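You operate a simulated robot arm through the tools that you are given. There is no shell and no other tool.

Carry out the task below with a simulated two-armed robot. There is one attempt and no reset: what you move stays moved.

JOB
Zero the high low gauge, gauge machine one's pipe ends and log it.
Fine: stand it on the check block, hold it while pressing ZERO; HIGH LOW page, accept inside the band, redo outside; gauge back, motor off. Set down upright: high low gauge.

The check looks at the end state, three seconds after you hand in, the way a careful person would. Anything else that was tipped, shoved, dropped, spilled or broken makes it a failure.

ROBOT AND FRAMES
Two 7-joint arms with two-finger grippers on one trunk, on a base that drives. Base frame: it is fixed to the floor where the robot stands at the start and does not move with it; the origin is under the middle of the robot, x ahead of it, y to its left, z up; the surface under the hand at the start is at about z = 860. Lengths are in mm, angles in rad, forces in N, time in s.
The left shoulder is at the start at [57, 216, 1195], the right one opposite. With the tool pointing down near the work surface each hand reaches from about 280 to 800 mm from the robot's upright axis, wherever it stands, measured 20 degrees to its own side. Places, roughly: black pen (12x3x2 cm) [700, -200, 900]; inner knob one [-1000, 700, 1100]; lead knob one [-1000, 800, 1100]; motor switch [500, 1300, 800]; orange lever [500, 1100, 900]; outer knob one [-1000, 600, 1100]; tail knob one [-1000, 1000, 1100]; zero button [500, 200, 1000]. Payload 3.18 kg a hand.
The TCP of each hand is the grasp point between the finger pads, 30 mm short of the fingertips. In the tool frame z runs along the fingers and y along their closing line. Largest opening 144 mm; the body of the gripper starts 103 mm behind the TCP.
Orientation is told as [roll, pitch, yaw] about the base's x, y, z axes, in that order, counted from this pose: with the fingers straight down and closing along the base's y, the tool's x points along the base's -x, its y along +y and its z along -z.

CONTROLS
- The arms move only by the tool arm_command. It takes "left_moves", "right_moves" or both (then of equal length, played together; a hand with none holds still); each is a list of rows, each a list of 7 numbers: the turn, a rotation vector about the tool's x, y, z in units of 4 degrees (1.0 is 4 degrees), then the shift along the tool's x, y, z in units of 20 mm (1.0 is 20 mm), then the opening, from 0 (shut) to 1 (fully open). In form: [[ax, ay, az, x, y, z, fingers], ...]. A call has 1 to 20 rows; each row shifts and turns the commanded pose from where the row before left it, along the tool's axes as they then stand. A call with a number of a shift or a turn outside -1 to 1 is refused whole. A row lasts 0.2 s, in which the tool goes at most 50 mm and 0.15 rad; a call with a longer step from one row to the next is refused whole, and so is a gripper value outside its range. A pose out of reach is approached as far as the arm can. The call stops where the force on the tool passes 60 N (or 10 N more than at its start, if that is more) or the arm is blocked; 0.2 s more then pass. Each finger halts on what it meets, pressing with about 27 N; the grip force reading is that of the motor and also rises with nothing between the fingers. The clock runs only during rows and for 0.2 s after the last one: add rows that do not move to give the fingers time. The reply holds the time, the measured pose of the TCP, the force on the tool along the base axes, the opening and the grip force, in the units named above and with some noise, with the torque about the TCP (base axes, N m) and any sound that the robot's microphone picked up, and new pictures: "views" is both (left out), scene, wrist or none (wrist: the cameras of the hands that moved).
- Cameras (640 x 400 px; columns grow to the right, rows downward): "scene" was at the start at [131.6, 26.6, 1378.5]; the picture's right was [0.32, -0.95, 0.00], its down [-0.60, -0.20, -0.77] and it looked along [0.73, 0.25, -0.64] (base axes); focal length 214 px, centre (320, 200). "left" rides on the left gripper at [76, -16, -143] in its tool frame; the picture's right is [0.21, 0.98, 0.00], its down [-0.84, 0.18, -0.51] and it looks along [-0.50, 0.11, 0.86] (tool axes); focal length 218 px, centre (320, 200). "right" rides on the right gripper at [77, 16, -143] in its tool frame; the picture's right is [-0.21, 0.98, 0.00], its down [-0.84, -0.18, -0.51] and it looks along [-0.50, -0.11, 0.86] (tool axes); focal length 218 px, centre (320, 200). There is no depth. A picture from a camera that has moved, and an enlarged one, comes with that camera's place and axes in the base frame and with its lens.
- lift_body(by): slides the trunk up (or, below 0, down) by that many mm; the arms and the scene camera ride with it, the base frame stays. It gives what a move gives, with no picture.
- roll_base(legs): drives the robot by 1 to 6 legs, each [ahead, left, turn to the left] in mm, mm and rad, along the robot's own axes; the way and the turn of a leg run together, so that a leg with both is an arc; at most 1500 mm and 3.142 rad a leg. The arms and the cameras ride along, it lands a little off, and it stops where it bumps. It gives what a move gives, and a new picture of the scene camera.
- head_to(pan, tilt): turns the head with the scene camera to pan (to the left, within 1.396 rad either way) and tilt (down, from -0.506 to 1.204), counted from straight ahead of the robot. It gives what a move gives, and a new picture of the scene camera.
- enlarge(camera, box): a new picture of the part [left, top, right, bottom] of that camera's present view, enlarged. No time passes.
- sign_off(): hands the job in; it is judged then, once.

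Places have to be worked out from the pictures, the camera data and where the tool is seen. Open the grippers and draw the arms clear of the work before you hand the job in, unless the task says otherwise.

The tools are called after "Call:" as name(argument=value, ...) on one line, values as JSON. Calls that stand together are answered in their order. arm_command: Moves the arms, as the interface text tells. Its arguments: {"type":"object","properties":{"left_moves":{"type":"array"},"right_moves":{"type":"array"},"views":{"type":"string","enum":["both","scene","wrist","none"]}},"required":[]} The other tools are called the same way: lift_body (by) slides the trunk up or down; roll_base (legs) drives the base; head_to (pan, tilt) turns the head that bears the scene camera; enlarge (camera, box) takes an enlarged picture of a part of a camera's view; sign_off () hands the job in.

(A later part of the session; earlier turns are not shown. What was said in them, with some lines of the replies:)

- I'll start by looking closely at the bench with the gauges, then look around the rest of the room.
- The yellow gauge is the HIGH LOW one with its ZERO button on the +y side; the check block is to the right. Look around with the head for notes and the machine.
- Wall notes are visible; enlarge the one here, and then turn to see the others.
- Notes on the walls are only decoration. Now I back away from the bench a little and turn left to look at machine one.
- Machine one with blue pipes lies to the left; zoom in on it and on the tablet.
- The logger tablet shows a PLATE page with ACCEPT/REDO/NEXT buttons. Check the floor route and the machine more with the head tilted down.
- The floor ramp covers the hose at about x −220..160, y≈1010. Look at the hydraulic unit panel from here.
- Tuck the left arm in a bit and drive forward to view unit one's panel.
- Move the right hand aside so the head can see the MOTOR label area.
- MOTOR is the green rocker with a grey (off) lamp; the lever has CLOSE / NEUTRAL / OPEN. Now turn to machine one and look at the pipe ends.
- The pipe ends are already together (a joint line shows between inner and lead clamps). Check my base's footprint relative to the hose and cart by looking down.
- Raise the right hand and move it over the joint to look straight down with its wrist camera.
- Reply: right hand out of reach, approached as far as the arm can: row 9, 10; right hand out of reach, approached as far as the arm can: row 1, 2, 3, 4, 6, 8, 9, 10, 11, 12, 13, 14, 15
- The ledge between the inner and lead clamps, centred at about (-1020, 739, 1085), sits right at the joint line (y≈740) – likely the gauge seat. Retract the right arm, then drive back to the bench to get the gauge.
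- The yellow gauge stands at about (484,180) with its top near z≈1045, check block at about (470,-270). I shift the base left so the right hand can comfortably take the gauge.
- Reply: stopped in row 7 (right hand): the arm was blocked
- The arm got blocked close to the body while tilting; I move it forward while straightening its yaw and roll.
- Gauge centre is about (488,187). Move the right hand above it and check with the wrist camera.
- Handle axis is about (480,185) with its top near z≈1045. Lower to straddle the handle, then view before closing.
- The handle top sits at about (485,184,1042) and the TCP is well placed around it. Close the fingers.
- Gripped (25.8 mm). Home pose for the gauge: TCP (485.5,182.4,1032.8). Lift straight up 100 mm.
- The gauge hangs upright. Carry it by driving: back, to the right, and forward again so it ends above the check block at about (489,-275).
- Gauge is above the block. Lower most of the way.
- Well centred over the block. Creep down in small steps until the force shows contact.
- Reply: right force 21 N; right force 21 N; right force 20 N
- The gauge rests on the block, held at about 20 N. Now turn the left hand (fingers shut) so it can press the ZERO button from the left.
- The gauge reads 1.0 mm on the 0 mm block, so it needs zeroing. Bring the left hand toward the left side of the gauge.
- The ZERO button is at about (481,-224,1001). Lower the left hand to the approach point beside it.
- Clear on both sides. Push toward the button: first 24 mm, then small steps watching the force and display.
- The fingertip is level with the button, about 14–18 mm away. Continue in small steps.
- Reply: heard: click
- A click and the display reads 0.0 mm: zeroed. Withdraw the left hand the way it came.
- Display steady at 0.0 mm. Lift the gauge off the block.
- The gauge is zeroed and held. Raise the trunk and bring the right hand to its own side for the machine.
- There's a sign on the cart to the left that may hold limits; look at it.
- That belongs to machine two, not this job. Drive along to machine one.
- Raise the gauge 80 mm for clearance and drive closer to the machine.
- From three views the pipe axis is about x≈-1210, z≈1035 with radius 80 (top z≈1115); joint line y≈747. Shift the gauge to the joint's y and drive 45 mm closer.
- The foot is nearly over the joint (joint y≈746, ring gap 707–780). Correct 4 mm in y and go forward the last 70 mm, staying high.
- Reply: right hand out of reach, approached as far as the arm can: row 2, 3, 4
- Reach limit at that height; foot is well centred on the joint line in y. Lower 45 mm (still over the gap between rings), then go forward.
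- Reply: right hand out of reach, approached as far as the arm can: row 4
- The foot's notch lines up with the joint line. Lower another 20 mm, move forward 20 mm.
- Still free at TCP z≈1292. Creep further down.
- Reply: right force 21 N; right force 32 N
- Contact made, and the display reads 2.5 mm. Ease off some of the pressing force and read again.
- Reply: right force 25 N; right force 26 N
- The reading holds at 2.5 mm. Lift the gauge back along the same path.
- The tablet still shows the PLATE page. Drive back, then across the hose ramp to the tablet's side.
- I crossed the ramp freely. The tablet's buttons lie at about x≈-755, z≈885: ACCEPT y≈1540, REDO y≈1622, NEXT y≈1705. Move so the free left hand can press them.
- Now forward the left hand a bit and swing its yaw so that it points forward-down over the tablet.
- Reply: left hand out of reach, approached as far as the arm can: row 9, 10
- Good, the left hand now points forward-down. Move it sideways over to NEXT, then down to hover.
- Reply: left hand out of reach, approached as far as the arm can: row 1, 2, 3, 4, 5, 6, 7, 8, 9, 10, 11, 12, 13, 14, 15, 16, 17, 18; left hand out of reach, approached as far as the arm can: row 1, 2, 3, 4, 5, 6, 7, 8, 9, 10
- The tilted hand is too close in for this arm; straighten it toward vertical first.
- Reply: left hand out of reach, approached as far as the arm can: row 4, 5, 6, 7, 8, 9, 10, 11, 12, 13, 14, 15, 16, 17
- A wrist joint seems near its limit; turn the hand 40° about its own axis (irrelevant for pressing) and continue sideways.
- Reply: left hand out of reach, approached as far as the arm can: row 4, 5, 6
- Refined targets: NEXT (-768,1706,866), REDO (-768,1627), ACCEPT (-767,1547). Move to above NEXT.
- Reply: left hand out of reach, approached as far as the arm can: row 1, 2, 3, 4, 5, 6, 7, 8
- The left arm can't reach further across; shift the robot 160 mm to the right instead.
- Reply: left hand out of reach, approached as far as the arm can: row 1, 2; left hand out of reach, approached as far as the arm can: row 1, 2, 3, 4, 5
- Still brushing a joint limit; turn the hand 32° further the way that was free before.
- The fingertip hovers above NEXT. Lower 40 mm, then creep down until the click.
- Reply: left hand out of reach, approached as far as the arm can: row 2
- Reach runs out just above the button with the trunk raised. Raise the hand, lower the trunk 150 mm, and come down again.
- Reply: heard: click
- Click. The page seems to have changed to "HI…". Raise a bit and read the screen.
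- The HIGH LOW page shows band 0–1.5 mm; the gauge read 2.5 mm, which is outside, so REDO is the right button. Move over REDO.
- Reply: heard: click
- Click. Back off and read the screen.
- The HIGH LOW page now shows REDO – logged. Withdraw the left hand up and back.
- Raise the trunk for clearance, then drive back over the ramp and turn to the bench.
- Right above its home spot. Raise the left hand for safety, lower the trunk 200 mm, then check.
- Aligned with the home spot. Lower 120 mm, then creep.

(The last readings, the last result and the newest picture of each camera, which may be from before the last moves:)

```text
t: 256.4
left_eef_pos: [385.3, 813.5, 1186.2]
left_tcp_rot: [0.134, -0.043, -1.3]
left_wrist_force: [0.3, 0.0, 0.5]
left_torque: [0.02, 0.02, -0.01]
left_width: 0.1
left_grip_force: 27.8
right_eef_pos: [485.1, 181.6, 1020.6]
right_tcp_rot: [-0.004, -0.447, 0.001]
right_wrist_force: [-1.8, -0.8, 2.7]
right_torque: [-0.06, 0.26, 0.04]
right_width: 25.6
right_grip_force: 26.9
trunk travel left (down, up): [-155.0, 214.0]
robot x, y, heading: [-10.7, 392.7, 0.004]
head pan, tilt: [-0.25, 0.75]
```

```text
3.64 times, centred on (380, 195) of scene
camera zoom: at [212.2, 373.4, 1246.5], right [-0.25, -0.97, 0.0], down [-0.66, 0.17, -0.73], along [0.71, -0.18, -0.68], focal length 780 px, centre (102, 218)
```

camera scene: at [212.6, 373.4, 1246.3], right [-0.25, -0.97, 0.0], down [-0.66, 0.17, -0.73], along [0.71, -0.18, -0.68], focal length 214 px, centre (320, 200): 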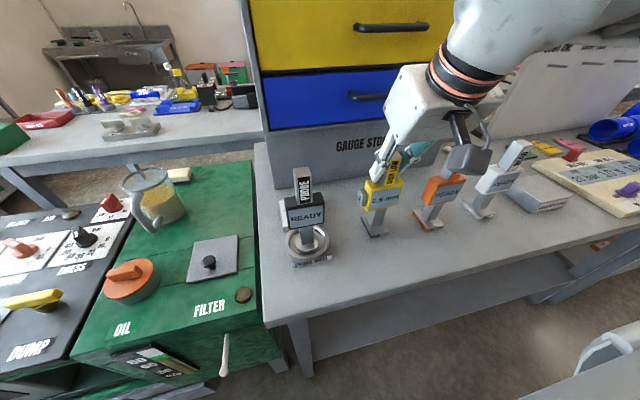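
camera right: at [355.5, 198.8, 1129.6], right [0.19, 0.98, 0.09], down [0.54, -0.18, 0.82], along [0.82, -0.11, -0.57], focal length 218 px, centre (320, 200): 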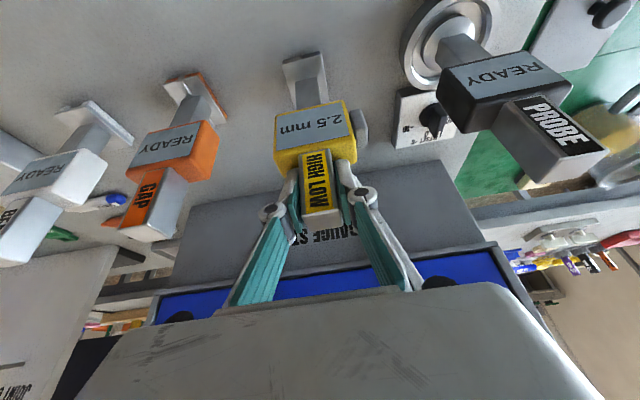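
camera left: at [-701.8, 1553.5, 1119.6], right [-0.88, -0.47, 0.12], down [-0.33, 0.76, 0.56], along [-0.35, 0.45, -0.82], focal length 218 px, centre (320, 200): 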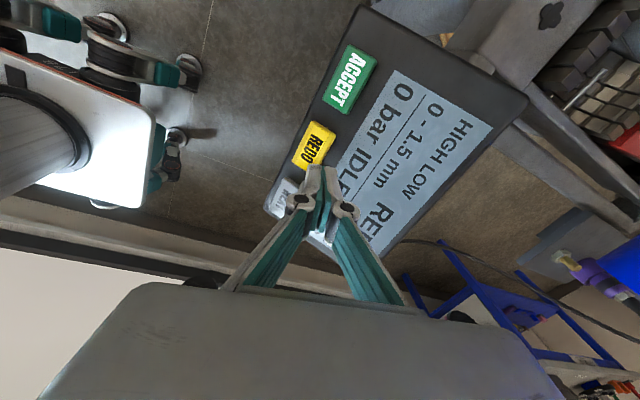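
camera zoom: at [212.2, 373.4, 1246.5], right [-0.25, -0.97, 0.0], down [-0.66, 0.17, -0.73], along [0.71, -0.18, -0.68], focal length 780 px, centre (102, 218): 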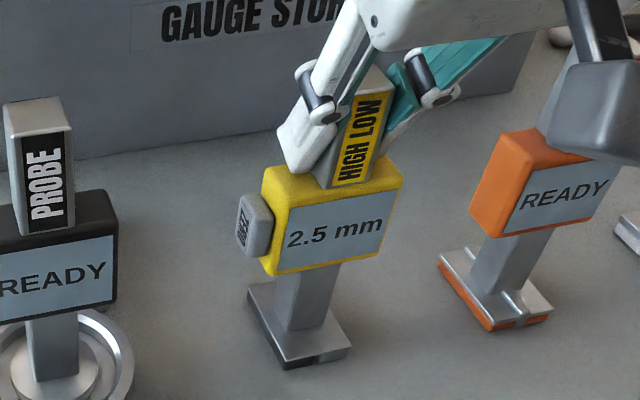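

Contact begins. Seat it a touch further, then open the fingers.

Call:
arm_command(right_moves=[[0, 0, 0, 0.03, 0, 0.065, 0], [0, 0, 0, 0, 0, 0, 0]], views="none")

Call:
arm_command(right_moves=[[0, 0, 0, 0, 0, 0, 0.1], [0, 0, 0, 0, 0, 0, 0.2], [0, 0, 0, 0, 0, 0, 0.3], [0, 0, 0, 0, 0, 0, 0.4], [0, 0, 0, 0, 0, 0, 0.45], [0, 0, 0, 0, 0, 0, 0.45]], views="both")

Call:
enlarge(camera="scene", box=[330, 140, 430, 250])

Call:
enlarge(camera="right", box=[220, 20, 420, 220])

```text
t: 257.0
left_eef_pos: [383.9, 813.3, 1186.8]
left_tcp_rot: [0.135, -0.04, -1.299]
left_wrist_force: [0.4, 0.6, 0.5]
left_torque: [-0.02, 0.04, 0.04]
left_width: 0.1
left_grip_force: 27.3
right_eef_pos: [484.0, 181.4, 1020.1]
right_tcp_rot: [-0.002, -0.447, -0.002]
right_wrist_force: [-0.2, -2.2, 14.4]
right_torque: [-0.05, 0.49, 0.06]
right_width: 25.7
right_grip_force: 27.0
trunk travel left (down, up): [-155.0, 214.0]
robot x, y, heading: [-6.4, 396.3, 0.002]
head pan, tilt: [-0.25, 0.75]
```

```text
t: 258.4
left_eef_pos: [384.2, 812.6, 1185.7]
left_tcp_rot: [0.135, -0.039, -1.299]
left_wrist_force: [-0.2, 0.7, 0.2]
left_torque: [0.02, 0.02, 0.02]
left_width: 0.0
left_grip_force: 26.8
right_eef_pos: [482.8, 181.1, 1017.8]
right_tcp_rot: [-0.004, -0.443, 0.001]
right_wrist_force: [-0.9, -1.0, 7.0]
right_torque: [-0.01, 0.04, -0.01]
right_width: 65.0
right_grip_force: 0.0
trunk travel left (down, up): [-155.0, 214.0]
robot x, y, heading: [-6.0, 395.3, 0.003]
head pan, tilt: [-0.25, 0.75]
camera scene: at [212.0, 373.6, 1246.4], right [-0.25, -0.97, 0.0], down [-0.66, 0.17, -0.73], along [0.71, -0.18, -0.68], focal length 214 px, centre (320, 200)
camera right: at [354.5, 198.4, 1115.7], right [0.19, 0.98, 0.09], down [0.54, -0.18, 0.82], along [0.82, -0.11, -0.56], focal length 218 px, centre (320, 200)
```

scene: 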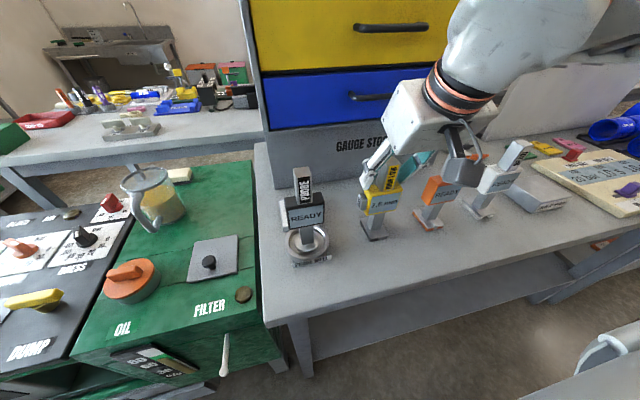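
right: 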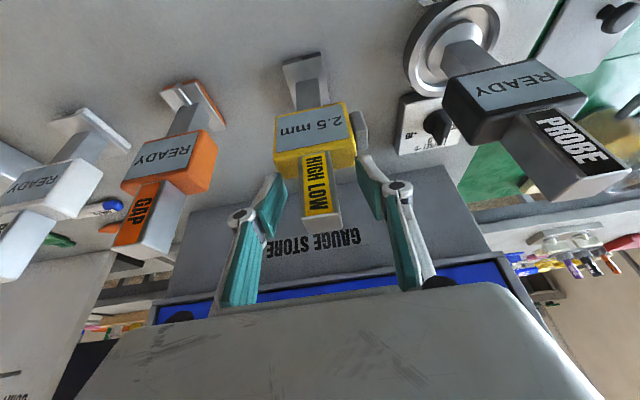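

```text
3.64 times, centred on (380, 195) of scene
camera zoom: at [212.0, 373.6, 1246.4], right [-0.25, -0.97, 0.0], down [-0.66, 0.17, -0.73], along [0.71, -0.18, -0.68], focal length 780 px, centre (102, 218)
```

zoom: 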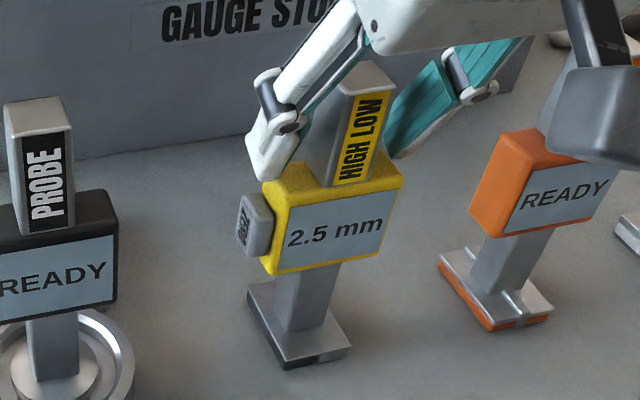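

```text
2.00 times, centred on (320, 120) of right
camera zoom: at [354.5, 198.4, 1115.7], right [0.19, 0.98, 0.09], down [0.54, -0.18, 0.82], along [0.82, -0.11, -0.56], focal length 436 px, centre (320, 360)
```

zoom: 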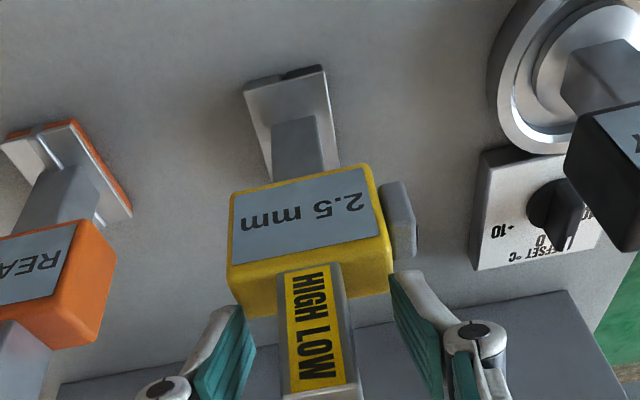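

Released upright. Lift the open hand straight up off the gauge.

Call:
arm_command(right_moves=[[0, 0, 0, -0.108, 0, -0.225, 0.45], [0, 0, 0, -0.215, 0, -0.451, 0.45], [0, 0, 0, -0.431, 0, -0.902, 0.45], [0, 0, 0, -0.431, 0, -0.902, 0.45], [0, 0, 0, -0.431, 0, -0.902, 0.45], [0, 0, 0, -0.431, 0, -0.902, 0.45], [0, 0, 0, -0.431, 0, -0.902, 0.45], [0, 0, 0, -0.431, 0, -0.902, 0.45], [0, 0, 0, -0.431, 0, -0.902, 0.45], [0, 0, 0, 0, 0, 0, 0.45]], views="both")

Call:
enlarge(camera="scene", box=[270, 140, 470, 260])

```text
t: 260.6
left_eef_pos: [385.6, 813.1, 1184.7]
left_tcp_rot: [0.134, -0.04, -1.299]
left_wrist_force: [-0.4, 0.4, 0.9]
left_torque: [0.01, 0.0, 0.0]
left_width: 0.0
left_grip_force: 27.4
right_eef_pos: [486.8, 181.2, 1172.9]
right_tcp_rot: [-0.004, -0.441, 0.0]
right_wrist_force: [0.2, -0.2, -0.1]
right_torque: [-0.01, 0.0, -0.01]
right_width: 64.7
right_grip_force: 0.0
trunk travel left (down, up): [-155.0, 214.0]
robot x, y, heading: [-4.3, 397.8, 0.004]
head pan, tilt: [-0.25, 0.75]
camera scene: at [212.8, 373.3, 1246.2], right [-0.25, -0.97, 0.0], down [-0.66, 0.17, -0.73], along [0.71, -0.18, -0.68], focal length 214 px, centre (320, 200)
camera right: at [357.6, 197.7, 1269.8], right [0.19, 0.98, 0.09], down [0.54, -0.18, 0.82], along [0.82, -0.11, -0.57], focal length 218 px, centre (320, 200)
```

scene: 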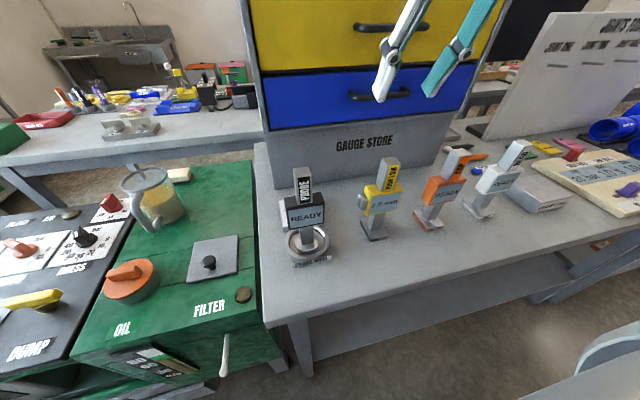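
right: 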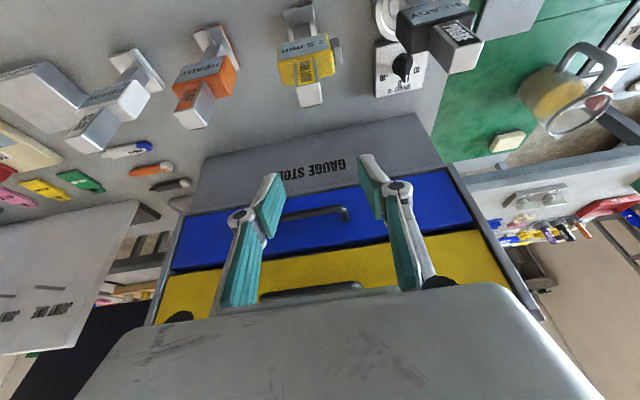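

```text
3.20 times, centred on (370, 200) of scene
camera zoom: at [212.8, 373.3, 1246.2], right [-0.25, -0.97, 0.0], down [-0.66, 0.17, -0.73], along [0.71, -0.18, -0.68], focal length 686 px, centre (160, 200)
```

zoom: 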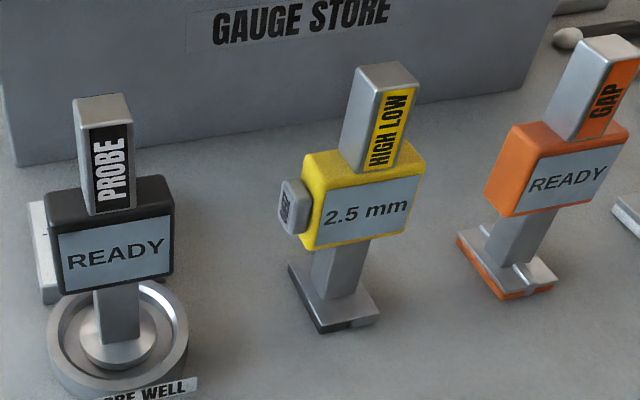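

The gauge stands upright at its place. Now check the motor switch state on unit one.

Call:
head_to(pan=0.95, tilt=0.5)

```text
t: 262.0
left_eef_pos: [385.2, 812.1, 1184.8]
left_tcp_rot: [0.131, -0.039, -1.302]
left_wrist_force: [0.2, -0.1, 0.7]
left_torque: [-0.01, -0.02, 0.02]
left_width: 0.0
left_grip_force: 27.0
right_eef_pos: [485.9, 179.9, 1174.1]
right_tcp_rot: [-0.003, -0.443, 0.002]
right_wrist_force: [-0.4, -1.0, 0.2]
right_torque: [0.02, 0.0, -0.01]
right_width: 64.7
right_grip_force: 0.1
trunk travel left (down, up): [-155.0, 214.0]
robot x, y, heading: [-4.9, 393.6, 0.002]
head pan, tilt: [0.949, 0.499]
camera scene: at [185.1, 467.8, 1268.2], right [0.81, -0.58, 0.0], down [-0.28, -0.39, -0.88], along [0.51, 0.71, -0.48], focal length 214 px, centre (320, 200)
```

scene: 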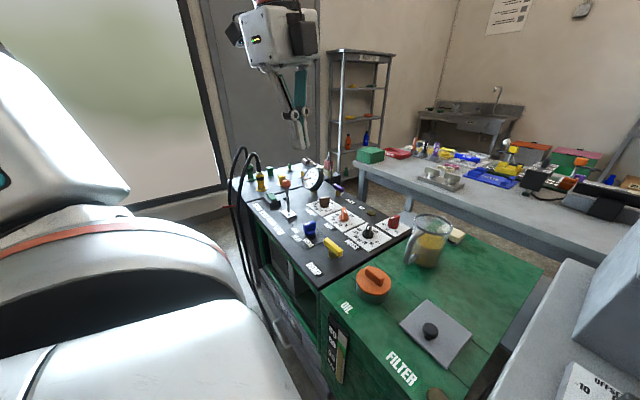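

Call:
enlarge(camera="scene", box=[240, 160, 330, 240])

Call:
enlarge(camera="left", box=[0, 0, 640, 400])

```text
5.00 times, centred on (285, 200) of scene
camera zoom: at [185.1, 467.8, 1268.2], right [0.81, -0.58, 0.0], down [-0.28, -0.39, -0.88], along [0.51, 0.71, -0.48], focal length 1072 px, centre (495, 200)
```

zoom: 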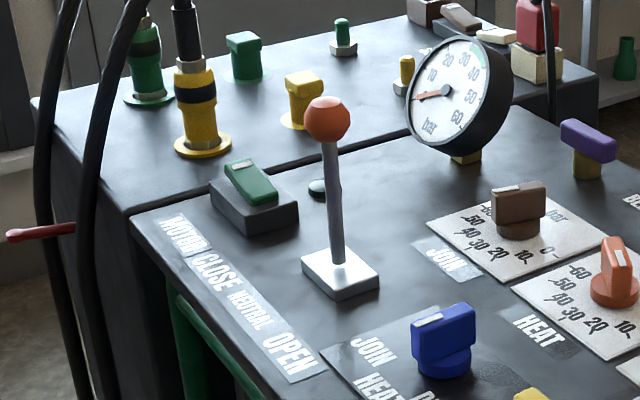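

```text
1.00 times, centred on (320, 200) of left (not enlarged: the box is as wide or as high as the picture)
camera zoom: at [330.4, 882.4, 1321.8], right [0.88, 0.47, 0.12], down [0.33, -0.76, 0.56], along [0.35, -0.45, -0.82], focal length 218 px, centre (320, 200)
```

zoom: 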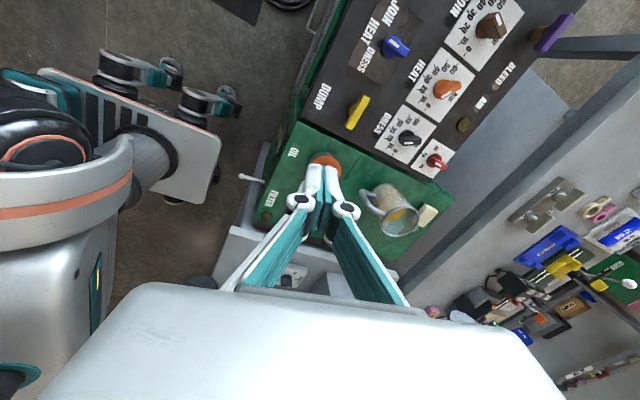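

The lever is at neutral, the motor lamp is dark, the tablet says IDLE and no motor sound was heard: motor is off. Back away, open the grippers, and take a last look.

Call:
roll_base(legs=[[-250, 0, 0]])

Call:
arm_command(left_moves=[[0, 0, 0, 0, 0, 0, 0.3], [0, 0, 0, 0, 0, 0, 0.6], [0, 0, 0, 0, 0, 0, 1], [0, 0, 0, 0, 0, 0, 1], [0, 0, 0, 0, 0, 0, 1]], right_moves=[[0, 0, 0, 0, 0, 0, 0.6], [0, 0, 0, 0, 0, 0, 0.8], [0, 0, 0, 0, 0, 0, 1], [0, 0, 0, 0, 0, 0, 1], [0, 0, 0, 0, 0, 0, 1]], views="none")

Call:
head_to(pan=0.5, tilt=0.45)

Call:
enlarge(camera="scene", box=[100, 120, 340, 280])

Call:
head_to(pan=-0.35, tilt=0.5)

Call:
enlarge(camera="scene", box=[200, 120, 520, 290])

```text
t: 263.8
left_eef_pos: [138.4, 809.6, 1186.1]
left_tcp_rot: [0.132, -0.04, -1.307]
left_wrist_force: [0.1, 1.2, -1.2]
left_torque: [0.0, -0.03, 0.03]
left_width: 0.0
left_grip_force: 26.5
right_eef_pos: [235.2, 176.5, 1174.5]
right_tcp_rot: [-0.003, -0.442, -0.007]
right_wrist_force: [0.1, -0.9, -0.2]
right_torque: [-0.03, -0.03, 0.06]
right_width: 64.7
right_grip_force: 0.2
trunk travel left (down, up): [-155.0, 214.0]
robot x, y, heading: [-249.6, 398.8, -0.004]
head pan, tilt: [0.949, 0.499]
camera scene: at [-63.8, 466.9, 1268.2], right [0.81, -0.59, 0.0], down [-0.28, -0.39, -0.88], along [0.52, 0.71, -0.48], focal length 214 px, centre (320, 200)
```

scene: 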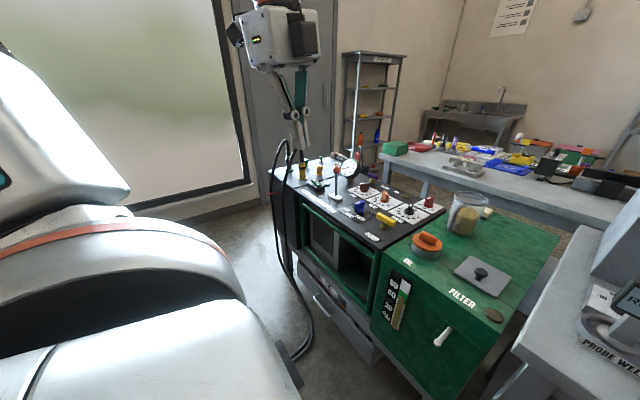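

```text
t: 265.0
left_eef_pos: [138.9, 810.8, 1186.1]
left_tcp_rot: [0.134, -0.041, -1.307]
left_wrist_force: [0.1, -0.5, -0.7]
left_torque: [-0.02, 0.02, 0.0]
left_width: 143.9
left_grip_force: 0.0
right_eef_pos: [236.2, 177.2, 1172.2]
right_tcp_rot: [-0.005, -0.443, -0.006]
right_wrist_force: [0.6, -0.3, 0.3]
right_torque: [-0.03, -0.01, -0.02]
right_width: 144.0
right_grip_force: 0.2
trunk travel left (down, up): [-155.0, 214.0]
robot x, y, heading: [-251.9, 396.9, -0.008]
head pan, tilt: [0.949, 0.499]
```

```text
t: 265.9
left_eef_pos: [139.1, 810.2, 1184.2]
left_tcp_rot: [0.133, -0.041, -1.307]
left_wrist_force: [-0.1, -0.1, -0.2]
left_torque: [0.0, 0.01, 0.0]
left_width: 144.0
left_grip_force: 0.1
right_eef_pos: [236.0, 176.4, 1173.6]
right_tcp_rot: [-0.003, -0.444, -0.007]
right_wrist_force: [0.2, -0.1, -0.6]
right_torque: [-0.04, 0.0, 0.0]
right_width: 143.9
right_grip_force: 0.0
trunk travel left (down, up): [-155.0, 214.0]
robot x, y, heading: [-253.5, 397.1, -0.005]
head pan, tilt: [0.499, 0.45]
camera scene: at [-36.0, 436.8, 1272.7], right [0.47, -0.88, 0.0], down [-0.38, -0.21, -0.9], along [0.79, 0.43, -0.44], focal length 214 px, centre (320, 200)
```

scene: 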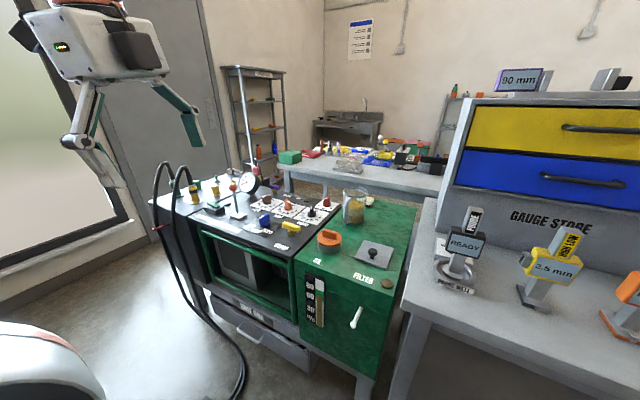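

```text
2.50 times, centred on (220, 200) of scene
camera zoom: at [-36.0, 436.8, 1272.7], right [0.47, -0.88, 0.0], down [-0.38, -0.21, -0.9], along [0.79, 0.43, -0.44], focal length 536 px, centre (570, 200)
```

zoom: 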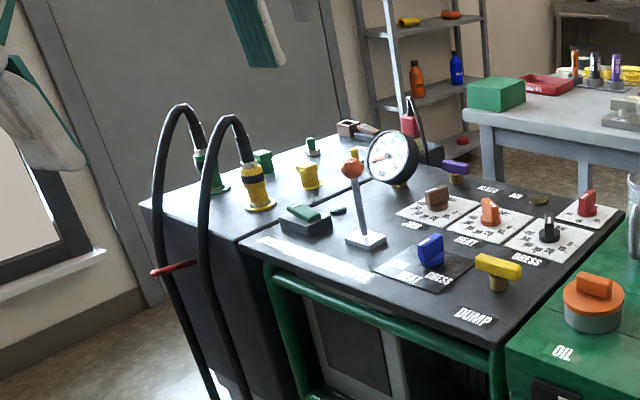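

```text
t: 267.1
left_eef_pos: [139.5, 810.9, 1186.2]
left_tcp_rot: [0.133, -0.04, -1.306]
left_wrist_force: [0.0, 0.0, 0.7]
left_torque: [0.0, 0.0, -0.03]
left_width: 143.6
left_grip_force: 0.0
right_eef_pos: [234.8, 177.6, 1172.0]
right_tcp_rot: [-0.004, -0.445, -0.006]
right_wrist_force: [-0.5, 0.0, -0.6]
right_torque: [-0.04, -0.05, 0.01]
right_width: 143.9
right_grip_force: 0.1
trunk travel left (down, up): [-155.0, 214.0]
robot x, y, heading: [-256.1, 395.7, -0.007]
head pan, tilt: [-0.351, 0.499]
camera scene: at [-31.7, 361.5, 1268.3], right [-0.35, -0.94, 0.0], down [-0.45, 0.17, -0.88], along [0.82, -0.31, -0.48], focal length 214 px, centre (320, 200)
```

scene: 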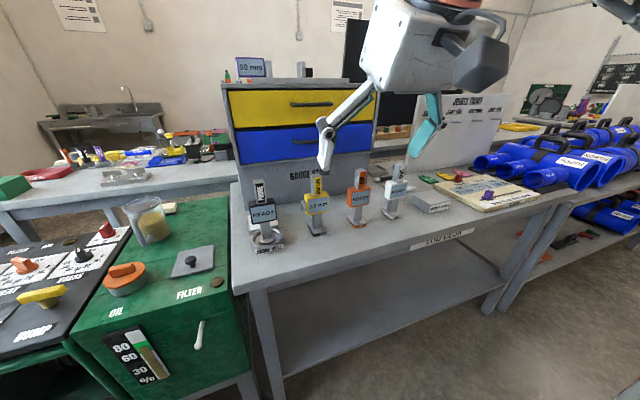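

```text
2.00 times, centred on (360, 205) of scene
camera zoom: at [-31.7, 361.5, 1268.3], right [-0.35, -0.94, 0.0], down [-0.45, 0.17, -0.88], along [0.82, -0.31, -0.48], focal length 429 px, centre (240, 190)
```

zoom: 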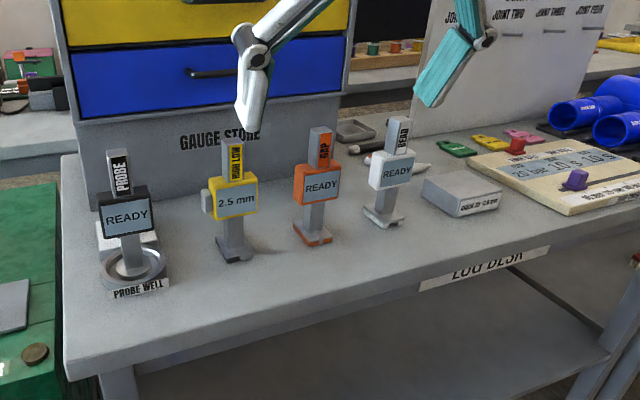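

Everything is in place: the gauge is upright at home, neighbours and check block untouched, REDO logged on the HIGH LOW page, motor off, hands open and clear. Handing in.

Call:
sign_off()

```text
The job is handed in.
```

I zeroed the high low gauge, gauged machine one's pipe ends at 2.5 mm, and logged REDO because that is outside the band. The job is handed in; I have not seen the judge's result.

- **Zeroing:** The gauge read 1.0 mm on the 0 mm check block. I held it there while pressing ZERO, and the display went to 0.0 mm.
- **Gauging:** I set the gauge on top of the joint between the inner and lead clamps, and it read 2.5 mm.
- **Logging:** The tablet's HIGH LOW page gives a band of 0 to 1.5 mm. I pressed REDO, and the page now shows REDO.
- **Gauge back:** It stands upright at its original spot on the bench. The other gauges and the check block look untouched.
- **Motor:** I didn't touch the switch, because the motor was already off. The lamp is dark, the lever is in neutral, the tablet shows 0 bar IDLE, and no motor sound was picked up.

I read "redo outside" as pressing the REDO button, so I did not adjust the clamps or gauge again.
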